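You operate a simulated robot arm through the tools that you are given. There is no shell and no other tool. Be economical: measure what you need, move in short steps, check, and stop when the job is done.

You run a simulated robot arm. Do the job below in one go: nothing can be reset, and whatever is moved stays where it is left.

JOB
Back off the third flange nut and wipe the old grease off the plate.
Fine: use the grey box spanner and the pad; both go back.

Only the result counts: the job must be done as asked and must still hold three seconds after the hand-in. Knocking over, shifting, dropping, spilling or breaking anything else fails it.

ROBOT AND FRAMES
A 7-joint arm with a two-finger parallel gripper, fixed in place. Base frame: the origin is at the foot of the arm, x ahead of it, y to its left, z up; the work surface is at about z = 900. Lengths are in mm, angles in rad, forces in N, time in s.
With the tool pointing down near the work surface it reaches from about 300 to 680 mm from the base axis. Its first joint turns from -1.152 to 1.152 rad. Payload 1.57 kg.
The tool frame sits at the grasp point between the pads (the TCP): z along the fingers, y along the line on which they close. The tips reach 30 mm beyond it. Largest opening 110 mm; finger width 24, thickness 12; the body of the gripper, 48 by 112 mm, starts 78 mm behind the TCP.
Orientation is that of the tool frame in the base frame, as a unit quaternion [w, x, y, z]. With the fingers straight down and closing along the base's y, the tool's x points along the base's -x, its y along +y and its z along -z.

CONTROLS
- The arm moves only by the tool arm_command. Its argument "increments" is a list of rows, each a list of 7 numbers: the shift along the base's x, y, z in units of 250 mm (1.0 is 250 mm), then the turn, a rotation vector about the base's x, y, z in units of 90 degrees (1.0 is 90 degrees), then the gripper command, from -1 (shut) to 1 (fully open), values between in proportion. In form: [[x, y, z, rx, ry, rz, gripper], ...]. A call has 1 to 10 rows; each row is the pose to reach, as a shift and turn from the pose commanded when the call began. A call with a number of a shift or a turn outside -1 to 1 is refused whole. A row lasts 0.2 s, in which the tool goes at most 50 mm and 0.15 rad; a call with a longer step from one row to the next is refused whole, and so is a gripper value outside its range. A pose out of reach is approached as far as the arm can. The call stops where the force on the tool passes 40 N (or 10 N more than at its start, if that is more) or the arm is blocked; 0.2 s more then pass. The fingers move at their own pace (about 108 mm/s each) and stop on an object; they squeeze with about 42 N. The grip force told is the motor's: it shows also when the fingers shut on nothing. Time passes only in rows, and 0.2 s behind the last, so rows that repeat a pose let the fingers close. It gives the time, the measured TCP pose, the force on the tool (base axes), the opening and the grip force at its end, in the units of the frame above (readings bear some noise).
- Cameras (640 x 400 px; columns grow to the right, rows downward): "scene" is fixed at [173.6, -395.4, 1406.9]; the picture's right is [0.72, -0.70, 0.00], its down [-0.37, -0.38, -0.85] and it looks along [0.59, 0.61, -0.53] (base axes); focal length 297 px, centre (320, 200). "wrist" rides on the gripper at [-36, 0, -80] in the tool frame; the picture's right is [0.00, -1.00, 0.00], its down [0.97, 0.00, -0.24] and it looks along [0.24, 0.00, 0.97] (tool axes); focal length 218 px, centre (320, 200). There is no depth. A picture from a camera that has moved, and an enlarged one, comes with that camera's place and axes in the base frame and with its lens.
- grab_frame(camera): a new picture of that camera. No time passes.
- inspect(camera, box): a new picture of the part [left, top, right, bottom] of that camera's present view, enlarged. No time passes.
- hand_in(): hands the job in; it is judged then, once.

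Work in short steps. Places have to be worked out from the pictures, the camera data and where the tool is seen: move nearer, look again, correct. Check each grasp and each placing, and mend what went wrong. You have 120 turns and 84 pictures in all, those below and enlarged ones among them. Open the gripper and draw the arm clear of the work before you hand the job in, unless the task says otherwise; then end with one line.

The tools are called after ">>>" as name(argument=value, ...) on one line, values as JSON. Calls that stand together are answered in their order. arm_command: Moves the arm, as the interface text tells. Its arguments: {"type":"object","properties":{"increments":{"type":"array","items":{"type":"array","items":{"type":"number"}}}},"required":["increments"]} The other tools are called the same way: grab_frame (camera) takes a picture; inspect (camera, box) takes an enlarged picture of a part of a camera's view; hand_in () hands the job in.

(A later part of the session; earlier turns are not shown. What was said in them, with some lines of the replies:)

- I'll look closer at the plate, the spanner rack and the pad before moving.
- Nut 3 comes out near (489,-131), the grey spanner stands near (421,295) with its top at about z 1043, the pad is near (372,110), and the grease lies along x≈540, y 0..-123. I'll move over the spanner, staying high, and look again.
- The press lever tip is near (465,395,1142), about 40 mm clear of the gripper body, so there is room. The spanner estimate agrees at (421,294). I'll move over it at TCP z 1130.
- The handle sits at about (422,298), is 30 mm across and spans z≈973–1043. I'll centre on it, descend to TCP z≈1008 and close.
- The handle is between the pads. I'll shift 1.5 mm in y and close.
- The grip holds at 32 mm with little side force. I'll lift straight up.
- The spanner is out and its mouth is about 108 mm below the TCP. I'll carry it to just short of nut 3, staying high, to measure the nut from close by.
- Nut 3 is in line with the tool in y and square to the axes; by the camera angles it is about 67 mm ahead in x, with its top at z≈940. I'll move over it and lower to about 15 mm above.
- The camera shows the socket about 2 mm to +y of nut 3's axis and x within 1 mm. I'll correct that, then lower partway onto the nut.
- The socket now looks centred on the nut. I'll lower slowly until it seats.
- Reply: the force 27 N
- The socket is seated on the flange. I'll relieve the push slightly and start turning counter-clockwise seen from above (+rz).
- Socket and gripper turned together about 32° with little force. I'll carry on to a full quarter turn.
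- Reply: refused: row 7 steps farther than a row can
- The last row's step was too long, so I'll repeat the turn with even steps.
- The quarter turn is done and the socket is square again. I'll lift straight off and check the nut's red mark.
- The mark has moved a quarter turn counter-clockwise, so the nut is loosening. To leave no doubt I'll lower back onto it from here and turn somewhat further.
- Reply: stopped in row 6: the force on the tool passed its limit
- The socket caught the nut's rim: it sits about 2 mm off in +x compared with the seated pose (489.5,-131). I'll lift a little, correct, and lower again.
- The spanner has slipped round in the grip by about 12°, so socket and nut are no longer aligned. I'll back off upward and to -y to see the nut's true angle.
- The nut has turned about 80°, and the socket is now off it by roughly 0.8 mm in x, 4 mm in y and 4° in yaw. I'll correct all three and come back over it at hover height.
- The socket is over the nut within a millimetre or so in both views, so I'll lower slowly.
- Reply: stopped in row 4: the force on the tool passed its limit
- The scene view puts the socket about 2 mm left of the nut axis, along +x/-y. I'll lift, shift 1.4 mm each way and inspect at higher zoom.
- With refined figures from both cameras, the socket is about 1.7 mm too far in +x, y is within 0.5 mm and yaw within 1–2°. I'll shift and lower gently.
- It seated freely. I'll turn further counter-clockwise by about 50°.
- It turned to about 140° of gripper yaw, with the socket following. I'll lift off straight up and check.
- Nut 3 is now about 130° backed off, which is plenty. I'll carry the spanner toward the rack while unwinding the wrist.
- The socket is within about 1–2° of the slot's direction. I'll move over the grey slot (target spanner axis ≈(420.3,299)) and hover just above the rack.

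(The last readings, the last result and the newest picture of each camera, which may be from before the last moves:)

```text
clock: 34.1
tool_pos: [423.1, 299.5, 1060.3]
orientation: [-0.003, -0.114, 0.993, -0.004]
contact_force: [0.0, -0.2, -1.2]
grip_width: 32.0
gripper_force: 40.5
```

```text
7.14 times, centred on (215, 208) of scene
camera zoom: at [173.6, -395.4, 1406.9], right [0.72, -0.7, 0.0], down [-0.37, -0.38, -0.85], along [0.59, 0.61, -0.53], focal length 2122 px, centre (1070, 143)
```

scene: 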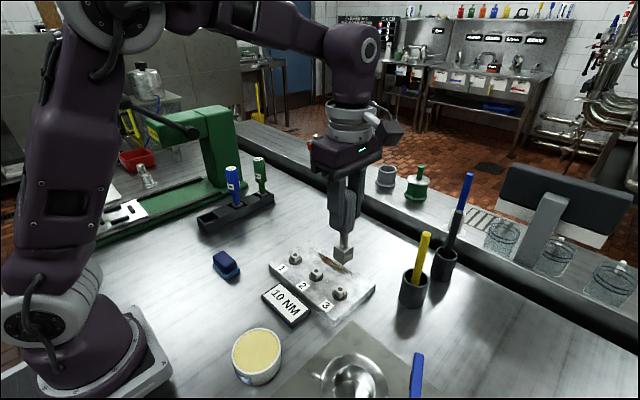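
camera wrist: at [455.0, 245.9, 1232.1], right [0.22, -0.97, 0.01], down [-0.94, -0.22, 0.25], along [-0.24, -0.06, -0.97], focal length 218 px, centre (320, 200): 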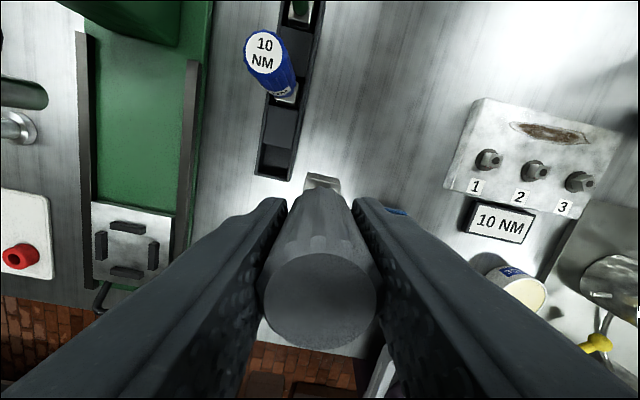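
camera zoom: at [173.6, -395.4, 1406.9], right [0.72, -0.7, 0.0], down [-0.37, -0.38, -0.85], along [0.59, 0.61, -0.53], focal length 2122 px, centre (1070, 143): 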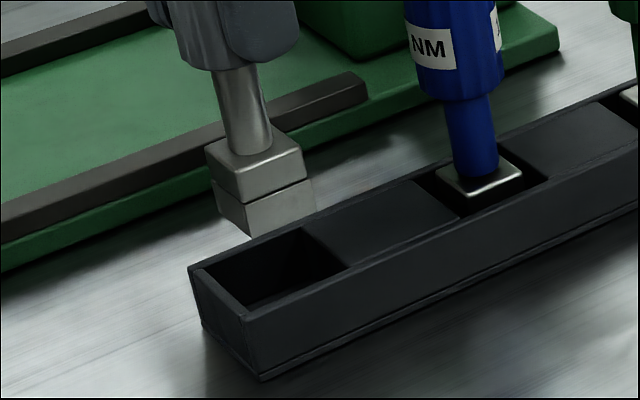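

Socket (422.5,301) and slot centre (~422.5,300.5) agree, with about 4 mm clearance all round. I'll lower into the slot, slowly near the bottom.

>>> arm_command(increments=[[0, -0.002, -0.06, 0, 0, 0, -1], [0, -0.002, -0.12, 0, 0, 0, -1], [0, -0.002, -0.16, 0, 0, 0, -1], [0, -0.002, -0.19, 0, 0, 0, -1], [0, -0.002, -0.21, 0, 0, 0, -1], [0, -0.002, -0.22, 0, 0, 0, -1], [0, -0.002, -0.23, 0, 0, 0, -1]])

>>> inspect(camera="scene", box=[180, 170, 260, 234])

```text
clock: 35.5
tool_pos: [423.0, 299.4, 1008.2]
orientation: [0.001, -0.115, 0.993, -0.002]
contact_force: [-0.7, -0.5, 7.8]
grip_width: 31.8
gripper_force: 40.4
stopped in row 6: the force on the tool passed its limit (the readings are from after the stop); the commanded pose is now the measured one
```

```text
6.25 times, centred on (220, 202) of scene
camera zoom: at [173.4, -395.5, 1406.9], right [0.72, -0.7, 0.0], down [-0.37, -0.38, -0.85], along [0.59, 0.61, -0.53], focal length 1856 px, centre (945, 188)
```

zoom: 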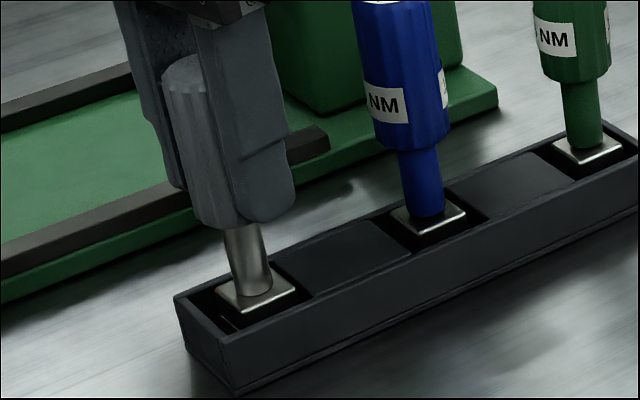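

It's seated at the same level as its neighbours. I'll open to 66 mm and rise straight up.

>>> arm_command(increments=[[0, 0, 0, 0, 0, 0, -0.2], [0, 0, 0, 0, 0, 0, 0.2], [0, 0, 0, 0, 0, 0, 0.2], [0, 0, 0.1, 0, 0, 0, 0.2], [0, 0, 0.25, 0, 0, 0, 0.2], [0, 0, 0.42, 0, 0, 0, 0.2], [0, 0, 0.6, 0, 0, 0, 0.2], [0, 0, 0.6, 0, 0, 0, 0.2]])

>>> inspect(camera="scene", box=[180, 150, 280, 240])

>>> grab_frame(camera="wrist")

```text
clock: 37.3
tool_pos: [424.2, 296.0, 1158.3]
orientation: [-0.001, -0.114, 0.993, -0.002]
contact_force: [0.1, -0.1, 0.0]
grip_width: 65.6
gripper_force: 0.0
```

```text
4.44 times, centred on (230, 195) of scene
camera zoom: at [173.5, -395.4, 1406.9], right [0.72, -0.7, 0.0], down [-0.37, -0.38, -0.85], along [0.59, 0.61, -0.53], focal length 1320 px, centre (720, 222)
```

zoom: 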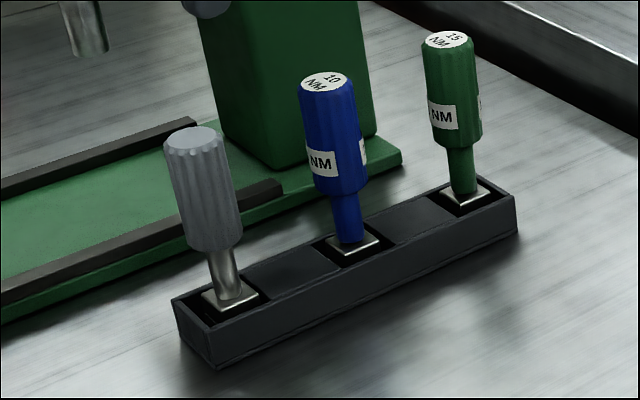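

```text
38 pictures are left
camera wrist: at [459.1, 305.3, 1237.8], right [0.23, -0.97, 0.01], down [-0.95, -0.22, 0.24], along [-0.23, -0.06, -0.97], focal length 218 px, centre (320, 200)
```

wrist: 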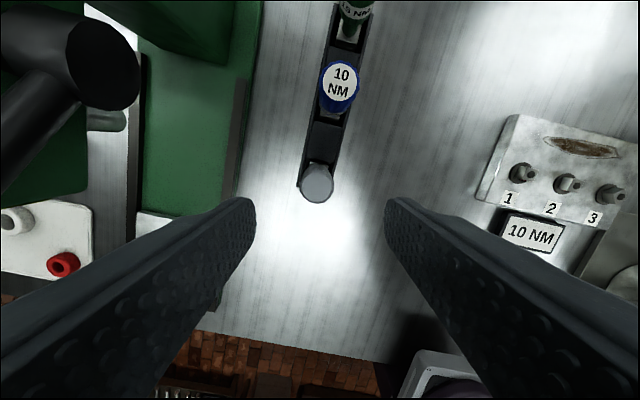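

The spanner is back upright in its slot. Next I'll go over the pad near (372,110), squaring the wrist on the way.

>>> arm_command(increments=[[-0.03, -0.12, 0, 0, 0, -0.07, 0.2], [-0.08, -0.26, 0, 0, 0, -0.146, 0.2], [-0.13, -0.4, 0, 0, 0, -0.146, 0.2], [-0.18, -0.54, 0, 0, 0, -0.146, 0.2], [-0.21, -0.68, -0.05, 0, 0, -0.146, 0.2], [-0.21, -0.744, -0.15, 0, 0, -0.146, 0.2], [-0.21, -0.744, -0.3, 0, 0, -0.146, 0.2], [-0.21, -0.744, -0.3, 0, 0, -0.146, 0.2]])

>>> grab_frame(camera="wrist")

>>> inspect(camera="scene", box=[195, 235, 265, 291])

```text
clock: 39.1
tool_pos: [371.4, 113.4, 1083.1]
orientation: [-0.002, 0.0, 1.0, -0.002]
contact_force: [0.7, -0.4, -0.4]
grip_width: 66.3
gripper_force: 0.1
```

```text
37 pictures are left
camera wrist: at [407.9, 113.4, 1161.5], right [0.0, -1.0, 0.01], down [-0.97, 0.0, 0.24], along [-0.24, -0.01, -0.97], focal length 218 px, centre (320, 200)
```

wrist: 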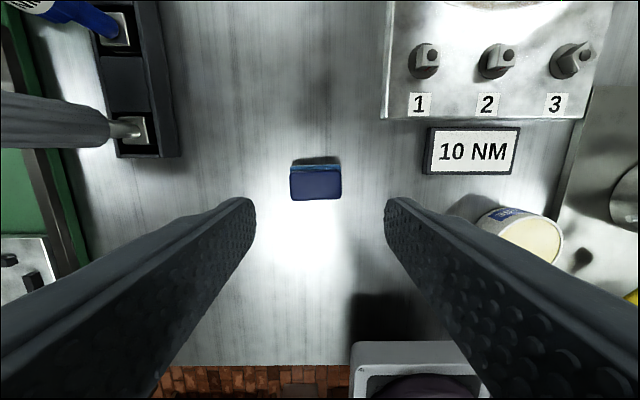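

```text
7.14 times, centred on (230, 263) of scene
camera zoom: at [173.6, -395.4, 1406.9], right [0.72, -0.7, 0.0], down [-0.37, -0.38, -0.85], along [0.59, 0.61, -0.53], focal length 2122 px, centre (963, -250)
```

zoom: 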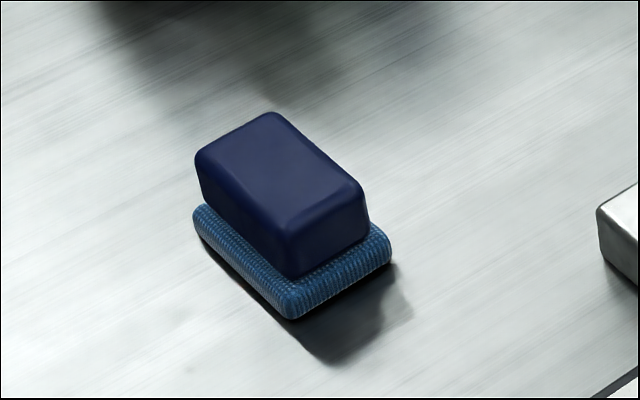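

The pad's handle is about 51×33 mm with its top at z≈938, centred near (371,115), over a slightly wider sponge. I'll descend to TCP 955 and check.

>>> arm_command(increments=[[0, 0.006, -0.18, 0, 0, 0, 0.2], [0, 0.006, -0.36, 0, 0, 0, 0.2], [0, 0.006, -0.46, 0, 0, 0, 0.2], [0, 0.006, -0.51, 0, 0, 0, 0.2], [0, 0.006, -0.51, 0, 0, 0, 0.2]])

>>> grab_frame(camera="wrist")

>>> inspect(camera="scene", box=[190, 220, 270, 284])

```text
clock: 40.3
tool_pos: [369.9, 115.6, 956.0]
orientation: [-0.001, 0.0, 1.0, -0.003]
contact_force: [-0.4, 0.4, -1.0]
grip_width: 65.8
gripper_force: 0.1
```

```text
35 pictures are left
camera wrist: at [406.9, 116.0, 1033.5], right [0.0, -1.0, 0.01], down [-0.97, 0.0, 0.24], along [-0.24, -0.01, -0.97], focal length 218 px, centre (320, 200)
```

wrist: 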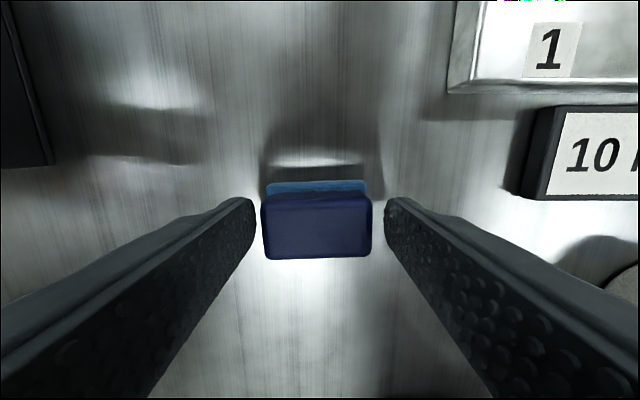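

```text
6.25 times, centred on (230, 252) of scene
camera zoom: at [173.6, -395.4, 1406.9], right [0.72, -0.7, 0.0], down [-0.37, -0.38, -0.85], along [0.59, 0.61, -0.53], focal length 1856 px, centre (882, -125)
```

zoom: 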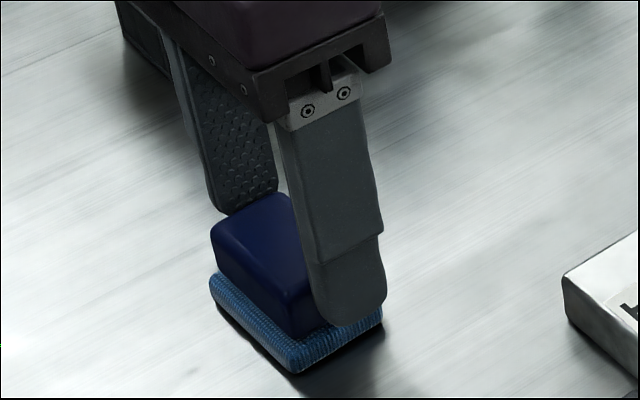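

The handle is centred between the fingers with the tips near its mid-height. I'll lower 8 mm and close.

>>> arm_command(increments=[[0, 0.002, -0.03, 0, 0, 0, 0.2], [0, 0.002, -0.03, 0, 0, 0, -0.1], [0, 0.002, -0.03, 0, 0, 0, -1], [0, 0.002, -0.03, 0, 0, 0, -1], [0, 0.002, -0.03, 0, 0, 0, -1]])

```text
clock: 41.5
tool_pos: [369.7, 116.2, 948.2]
orientation: [-0.002, 0.0, 1.0, -0.003]
contact_force: [0.5, -0.8, 3.0]
grip_width: 54.8
gripper_force: 41.7
```

The pad is held (54.8 mm); its home TCP is (370,116,948). I'll lift and move short of the plate to measure the grease patch.

>>> arm_command(increments=[[0, 0, 0.1, 0, 0, 0, -1], [0, 0, 0.28, 0, 0, 0, -1], [0.05, -0.08, 0.42, 0, 0, 0, -1], [0.15, -0.22, 0.48, 0, 0, 0, -1], [0.25, -0.36, 0.48, 0, 0, 0, -1], [0.34, -0.5, 0.48, 0, 0, 0, -1], [0.4, -0.64, 0.48, 0, 0, 0, -1], [0.4, -0.7, 0.48, 0, 0, 0, -1], [0.4, -0.7, 0.48, 0, 0, 0, -1]])

>>> grab_frame(camera="wrist")

>>> inspect(camera="scene", box=[250, 200, 390, 320])

```text
clock: 43.5
tool_pos: [471.6, -60.6, 1069.9]
orientation: [-0.001, 0.0, 1.0, -0.003]
contact_force: [0.3, -0.4, 0.0]
grip_width: 54.4
gripper_force: 42.1
```

```text
33 pictures are left
camera wrist: at [507.4, -60.3, 1147.9], right [0.0, -1.0, 0.01], down [-0.97, 0.0, 0.24], along [-0.24, -0.01, -0.97], focal length 218 px, centre (320, 200)
```

wrist: 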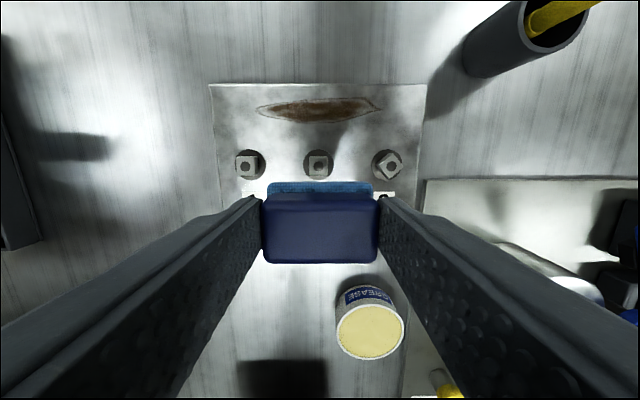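

```text
3.33 times, centred on (320, 260) of scene
camera zoom: at [173.6, -395.4, 1406.9], right [0.72, -0.7, 0.0], down [-0.37, -0.38, -0.85], along [0.59, 0.61, -0.53], focal length 990 px, centre (320, 0)
```

zoom: 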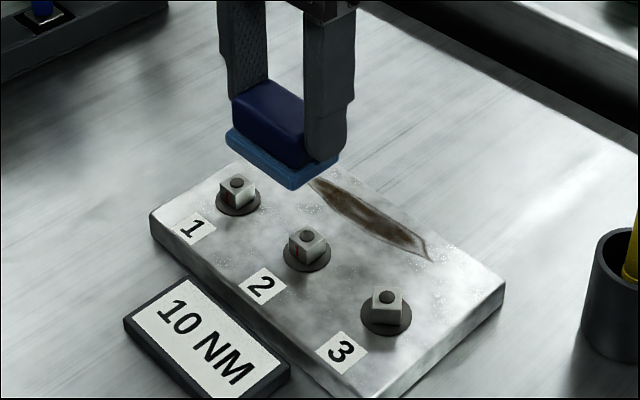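

The grease spans x≈530–552, y≈-122…-2, and the nuts' flanges end at x≈504, so a pad centred at x≈541 clears them. I'll go over the +y end and lower to just above the plate.

>>> arm_command(increments=[[0.12, 0.12, 0, 0, 0, 0, -1], [0.24, 0.24, 0, 0, 0, 0, -1], [0.278, 0.262, 0, 0, 0, 0, -1], [0.278, 0.262, -0.15, 0, 0, 0, -1], [0.278, 0.262, -0.28, 0, 0, 0, -1], [0.278, 0.262, -0.34, 0, 0, 0, -1], [0.278, 0.262, -0.34, 0, 0, 0, -1]])

>>> grab_frame(camera="wrist")

>>> inspect(camera="scene", box=[250, 200, 390, 320])

```text
clock: 45.1
tool_pos: [539.5, 6.2, 984.2]
orientation: [-0.001, 0.0, 1.0, -0.002]
contact_force: [0.0, -0.6, -0.5]
grip_width: 54.8
gripper_force: 42.0
```

```text
31 pictures are left
camera wrist: at [576.4, 6.2, 1062.5], right [0.0, -1.0, 0.01], down [-0.97, 0.0, 0.24], along [-0.24, -0.01, -0.97], focal length 218 px, centre (320, 200)
```

wrist: 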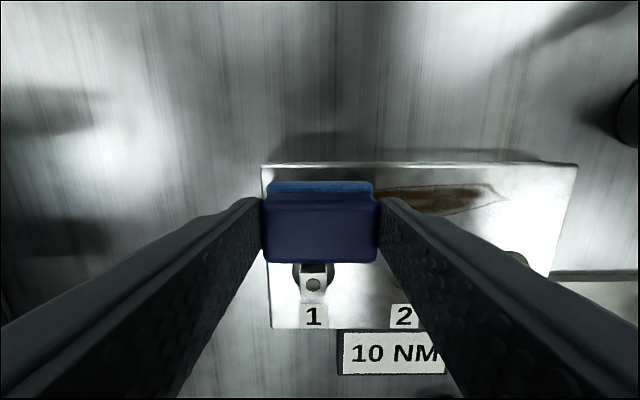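

```text
3.33 times, centred on (320, 260) of scene
camera zoom: at [173.6, -395.4, 1406.9], right [0.72, -0.7, 0.0], down [-0.37, -0.38, -0.85], along [0.59, 0.61, -0.53], focal length 990 px, centre (320, 0)
```

zoom: 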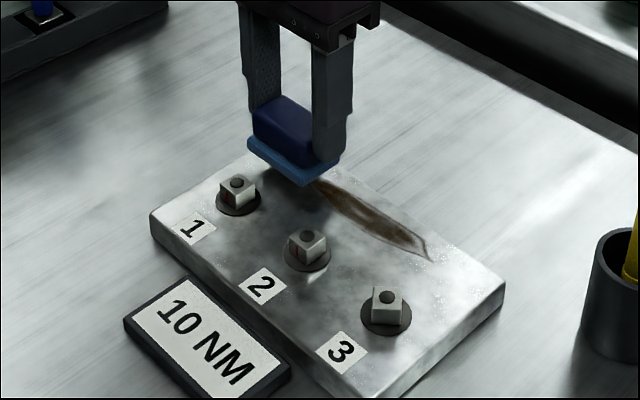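

The pad is over the +y end, clear of the nuts. I'll lower gently until contact.

>>> arm_command(increments=[[0, 0, -0.016, 0, 0, 0, -1], [0, 0, -0.028, 0, 0, 0, -1], [0, 0, -0.036, 0, 0, 0, -1], [0, 0, -0.044, 0, 0, 0, -1], [0, 0, -0.044, 0, 0, 0, -1]])

```text
clock: 46.3
tool_pos: [540.2, 7.7, 971.7]
orientation: [-0.001, 0.001, 1.0, -0.003]
contact_force: [-0.2, 0.3, -0.7]
grip_width: 54.6
gripper_force: 42.2
```

No contact yet at 971.7, so I'll go on in 1 mm steps.

>>> arm_command(increments=[[0, 0, -0.004, 0, 0, 0, -1], [0, 0, -0.008, 0, 0, 0, -1], [0, 0, -0.012, 0, 0, 0, -1], [0, 0, -0.012, 0, 0, 0, -1]])

```text
clock: 47.3
tool_pos: [541.8, 5.5, 968.8]
orientation: [0.0, 0.0, 1.0, -0.002]
contact_force: [-4.3, 0.3, 19.3]
grip_width: 54.6
gripper_force: 41.8
```

In contact at about 19 N. I'll ease up half a millimetre and wipe toward -y across the patch.

>>> arm_command(increments=[[0, -0.04, 0.002, 0, 0, 0, -1], [0, -0.1, 0.002, 0, 0, 0, -1], [0, -0.16, 0.002, 0, 0, 0, -1], [0, -0.22, 0.002, 0, 0, 0, -1], [0, -0.28, 0.002, 0, 0, 0, -1], [0, -0.34, 0.002, 0, 0, 0, -1], [0, -0.4, 0.002, 0, 0, 0, -1], [0, -0.46, 0.002, 0, 0, 0, -1], [0, -0.52, 0.002, 0, 0, 0, -1], [0, -0.52, 0.002, 0, 0, 0, -1]])

>>> inspect(camera="scene", box=[250, 200, 390, 320])

```text
clock: 49.5
tool_pos: [539.7, -122.4, 968.3]
orientation: [0.001, 0.0, 1.0, -0.002]
contact_force: [1.7, 13.6, 30.4]
grip_width: 54.6
gripper_force: 42.2
```

```text
3.33 times, centred on (320, 260) of scene
camera zoom: at [173.1, -394.9, 1407.1], right [0.72, -0.7, 0.0], down [-0.37, -0.38, -0.85], along [0.59, 0.61, -0.53], focal length 990 px, centre (320, 0)
```

zoom: 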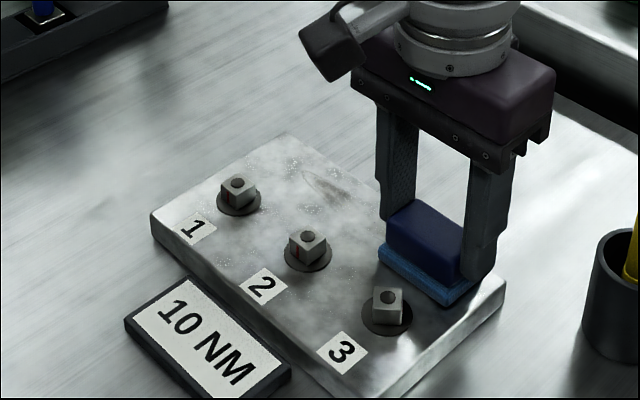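

Most of it is off, with a faint outline left at the +y end. I'll make another return stroke with small x offsets.

>>> arm_command(increments=[[-0.016, 0, 0.003, 0, 0, 0, -1], [-0.016, 0.06, 0.003, 0, 0, 0, -1], [-0.016, 0.12, 0.003, 0, 0, 0, -1], [-0.016, 0.18, 0.003, 0, 0, 0, -1], [-0.016, 0.24, 0.003, 0, 0, 0, -1], [-0.016, 0.3, 0.003, 0, 0, 0, -1], [-0.016, 0.36, 0.003, 0, 0, 0, -1], [-0.016, 0.42, 0.003, 0, 0, 0, -1], [-0.016, 0.48, 0.003, 0, 0, 0, -1], [-0.016, 0.52, 0.003, 0, 0, 0, -1]])

>>> arm_command(increments=[[0.03, 0, 0, 0, 0, 0, -1], [0.03, -0.06, 0, 0, 0, 0, -1], [0.03, -0.12, 0, 0, 0, 0, -1], [0.03, -0.18, 0, 0, 0, 0, -1], [0.03, -0.24, 0, 0, 0, 0, -1], [0.03, -0.3, 0, 0, 0, 0, -1], [0.03, -0.36, 0, 0, 0, 0, -1], [0.03, -0.42, 0, 0, 0, 0, -1], [0.03, -0.48, 0, 0, 0, 0, -1], [0.03, -0.52, 0, 0, 0, 0, -1]])

>>> inspect(camera="scene", box=[250, 200, 390, 320])

```text
clock: 51.7
tool_pos: [536.4, 6.6, 971.1]
orientation: [0.0, -0.001, 1.0, -0.003]
contact_force: [0.1, -0.2, -0.8]
grip_width: 54.6
gripper_force: 42.3
```

```text
clock: 53.9
tool_pos: [544.1, -123.3, 970.1]
orientation: [-0.001, 0.001, 1.0, -0.003]
contact_force: [-0.7, -0.8, -1.4]
grip_width: 54.9
gripper_force: 41.9
```

```text
3.33 times, centred on (320, 260) of scene
camera zoom: at [173.6, -395.4, 1406.9], right [0.72, -0.7, 0.0], down [-0.37, -0.38, -0.85], along [0.59, 0.61, -0.53], focal length 990 px, centre (320, 0)
```

zoom: 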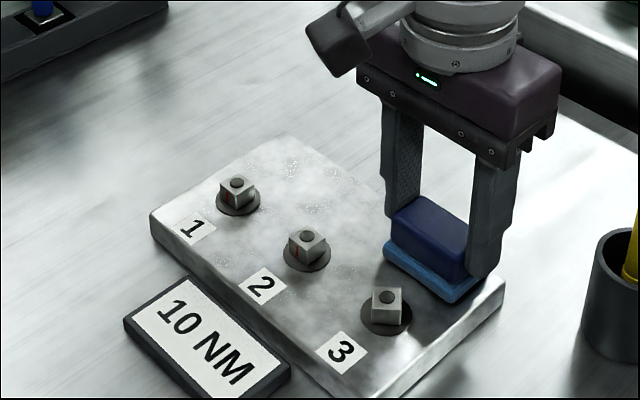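

The outline looks gone, but contact had been lost by the end. I'll press again lightly and make one more return stroke, then lift.

>>> arm_command(increments=[[-0.008, 0, -0.006, 0, 0, 0, -1], [-0.012, 0.06, -0.007, 0, 0, 0, -1], [-0.012, 0.12, -0.007, 0, 0, 0, -1], [-0.012, 0.18, -0.007, 0, 0, 0, -1], [-0.012, 0.24, -0.007, 0, 0, 0, -1], [-0.012, 0.3, -0.007, 0, 0, 0, -1], [-0.012, 0.36, -0.007, 0, 0, 0, -1], [-0.012, 0.42, -0.007, 0, 0, 0, -1], [-0.012, 0.48, -0.007, 0, 0, 0, -1], [-0.012, 0.52, -0.007, 0, 0, 0, -1]])

>>> arm_command(increments=[[0, 0, 0.06, 0, 0, 0, -1], [0, 0, 0.2, 0, 0, 0, -1], [0, 0, 0.4, 0, 0, 0, -1], [-0.1, 0.05, 0.4, 0, 0, 0, -1], [-0.25, 0.1, 0.4, 0, 0, 0, -1], [-0.25, 0.1, 0.4, 0, 0, 0, -1]])

>>> inspect(camera="scene", box=[250, 200, 390, 320])

>>> grab_frame(camera="wrist")

```text
clock: 56.1
tool_pos: [540.1, 6.1, 970.5]
orientation: [-0.001, 0.0, 1.0, -0.003]
contact_force: [-0.9, -0.2, -0.3]
grip_width: 54.6
gripper_force: 42.1
```

```text
clock: 57.5
tool_pos: [477.6, 29.6, 1068.2]
orientation: [0.0, -0.001, 1.0, -0.003]
contact_force: [0.2, -0.1, -1.4]
grip_width: 54.7
gripper_force: 41.6
```

```text
3.33 times, centred on (320, 260) of scene
camera zoom: at [173.5, -395.4, 1406.9], right [0.72, -0.7, 0.0], down [-0.37, -0.38, -0.85], along [0.59, 0.61, -0.53], focal length 990 px, centre (320, 0)
```

zoom: 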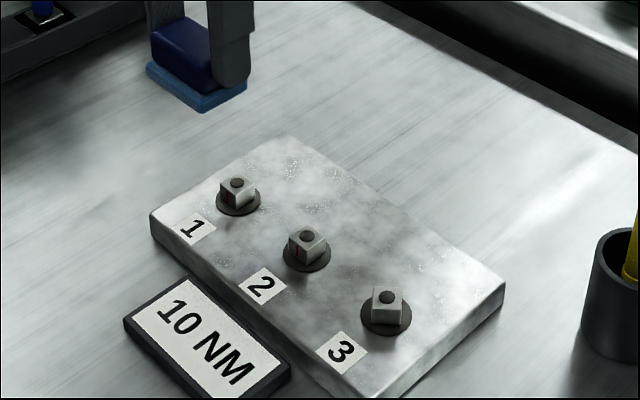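

```text
26 pictures are left
camera wrist: at [513.6, 28.9, 1147.1], right [0.0, -1.0, 0.01], down [-0.97, 0.0, 0.24], along [-0.24, -0.01, -0.97], focal length 218 px, centre (320, 200)
```

wrist: 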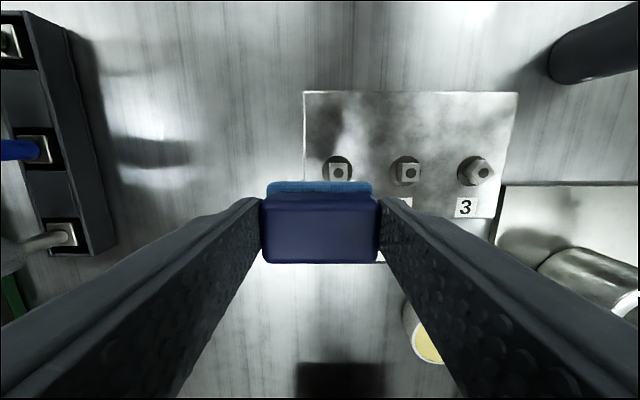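

The plate is clean. I'll carry the pad home by reversing my increments (-0.43, +0.338), stopping 5 mm above.

>>> arm_command(increments=[[-0.12, 0.1, 0, 0, 0, 0, -1], [-0.25, 0.2, 0, 0, 0, 0, -1], [-0.38, 0.3, 0, 0, 0, 0, -1], [-0.43, 0.338, -0.05, 0, 0, 0, -1], [-0.43, 0.338, -0.22, 0, 0, 0, -1], [-0.43, 0.338, -0.38, 0, 0, 0, -1], [-0.43, 0.338, -0.46, 0, 0, 0, -1], [-0.43, 0.338, -0.46, 0, 0, 0, -1]])

>>> inspect(camera="scene", box=[190, 220, 270, 284])

```text
clock: 59.3
tool_pos: [370.3, 117.3, 953.2]
orientation: [-0.001, 0.0, 1.0, -0.002]
contact_force: [-0.7, -0.5, -0.3]
grip_width: 54.7
gripper_force: 42.6
```

```text
6.25 times, centred on (230, 252) of scene
camera zoom: at [173.6, -395.4, 1406.9], right [0.72, -0.7, 0.0], down [-0.37, -0.38, -0.85], along [0.59, 0.61, -0.53], focal length 1856 px, centre (882, -125)
```

zoom: 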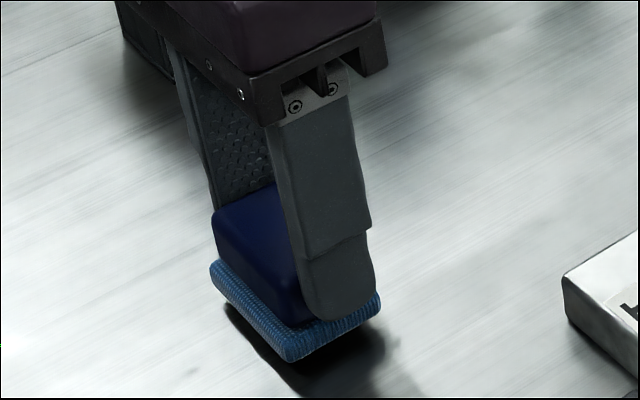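

It's over its original spot. I'll lower to the surface in small steps.

>>> arm_command(increments=[[0, 0, -0.008, 0, 0, 0, -1], [0, 0, -0.014, 0, 0, 0, -1], [0, 0, -0.02, 0, 0, 0, -1], [0, 0, -0.024, 0, 0, 0, -1], [0, 0, -0.024, 0, 0, 0, -1]])

```text
clock: 60.5
tool_pos: [371.3, 114.5, 949.2]
orientation: [-0.001, 0.001, 1.0, -0.002]
contact_force: [-0.3, 0.4, -0.7]
grip_width: 54.7
gripper_force: 42.1
```

No contact yet, so I'll continue in 1 mm steps.

>>> arm_command(increments=[[0, 0, -0.004, 0, 0, 0, -1], [0, 0, -0.008, 0, 0, 0, -1], [0, 0, -0.012, 0, 0, 0, -1], [0, 0, -0.012, 0, 0, 0, -1]])

```text
clock: 61.5
tool_pos: [370.8, 116.0, 945.0]
orientation: [0.0, 0.0, 1.0, -0.002]
contact_force: [-2.2, 1.9, 32.0]
grip_width: 54.6
gripper_force: 41.5
```

The pad is down on the surface. I'll ease up 1.5 mm, open gradually and rise.

>>> arm_command(increments=[[0, 0, 0.006, 0, 0, 0, -1], [0, 0, 0.006, 0, 0, 0, 0.1], [0, 0, 0.006, 0, 0, 0, 0.25], [0, 0, 0.006, 0, 0, 0, 0.25], [0, 0, 0.1, 0, 0, 0, 0.25], [0, 0, 0.3, 0, 0, 0, 0.25], [0, 0, 0.5, 0, 0, 0, 0.25], [0, 0, 0.7, 0, 0, 0, 0.25], [0, 0, 0.7, 0, 0, 0, 0.25]])

>>> inspect(camera="scene", box=[195, 235, 265, 291])

>>> grab_frame(camera="scene")

```text
clock: 63.5
tool_pos: [370.6, 117.9, 1119.9]
orientation: [-0.001, 0.0, 1.0, -0.002]
contact_force: [-0.3, 0.2, 0.1]
grip_width: 68.8
gripper_force: 0.1
```

```text
7.14 times, centred on (230, 263) of scene
camera zoom: at [173.5, -395.4, 1406.9], right [0.72, -0.7, 0.0], down [-0.37, -0.38, -0.85], along [0.59, 0.61, -0.53], focal length 2122 px, centre (963, -250)
```

zoom: 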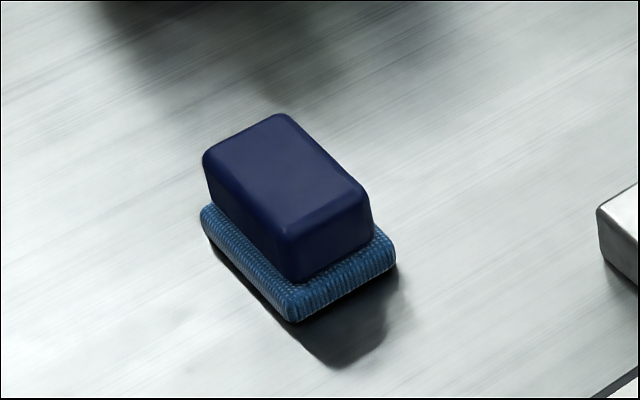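

```text
23 pictures are left
```

scene: 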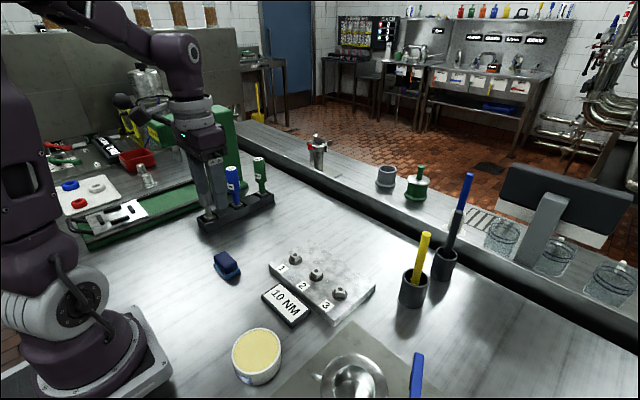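

The pad is back within about 2 mm of where it was and the plate is clean. I'll raise the arm clear with the gripper open and take a final look.

>>> arm_command(increments=[[0, -0.1, 0.1, 0, 0, 0, 1], [0.04, -0.2, 0.2, 0, 0, 0, 1], [0.1, -0.3, 0.3, 0, 0, 0, 1], [0.16, -0.4, 0.4, 0, 0, 0, 1], [0.2, -0.5, 0.5, 0, 0, 0, 1], [0.2, -0.6, 0.56, 0, 0, 0, 1], [0.2, -0.6, 0.56, 0, 0, 0, 1]])

>>> grab_frame(camera="wrist")

>>> inspect(camera="scene", box=[180, 140, 400, 340])

```text
clock: 65.1
tool_pos: [420.6, -36.7, 1260.0]
orientation: [0.0, 0.0, 1.0, -0.002]
contact_force: [-0.4, -0.2, 0.2]
grip_width: 110.0
gripper_force: 0.1
```

```text
22 pictures are left
camera wrist: at [457.0, -36.0, 1338.7], right [0.0, -1.0, 0.01], down [-0.97, 0.0, 0.24], along [-0.24, -0.01, -0.97], focal length 218 px, centre (320, 200)
```

wrist: 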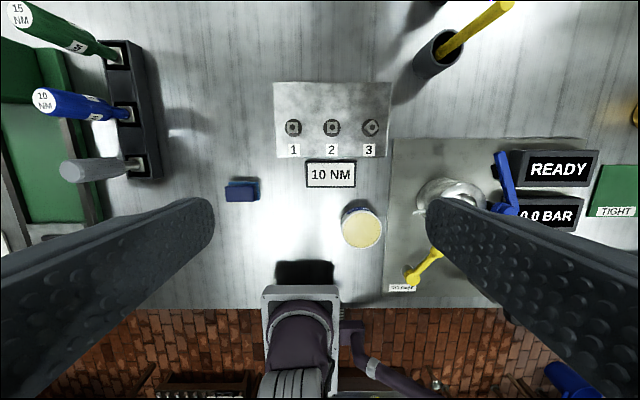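

```text
2.00 times, centred on (290, 240) of scene
camera zoom: at [173.5, -395.4, 1406.9], right [0.72, -0.7, 0.0], down [-0.37, -0.38, -0.85], along [0.59, 0.61, -0.53], focal length 594 px, centre (380, 120)
```

zoom: 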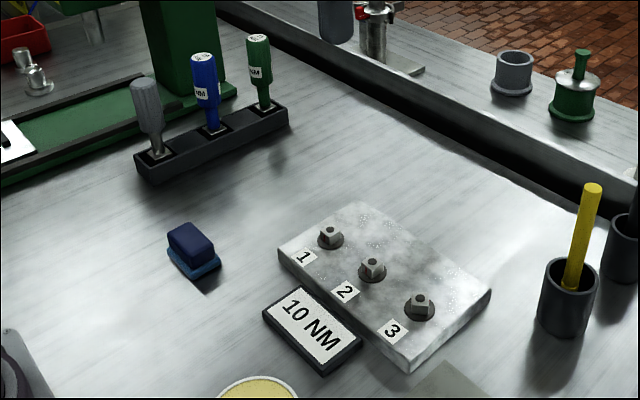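

Everything is in place: nut 3 turned back, plate clean, spanner racked, pad home and nothing else disturbed. I'm handing in.

>>> hand_in()

```text
The job is handed in.
```

I backed the third flange nut off by about 130°, wiped the old grease off the plate, and returned the grey box spanner to its rack and the pad to within about 2 mm of its spot; the job is handed in.
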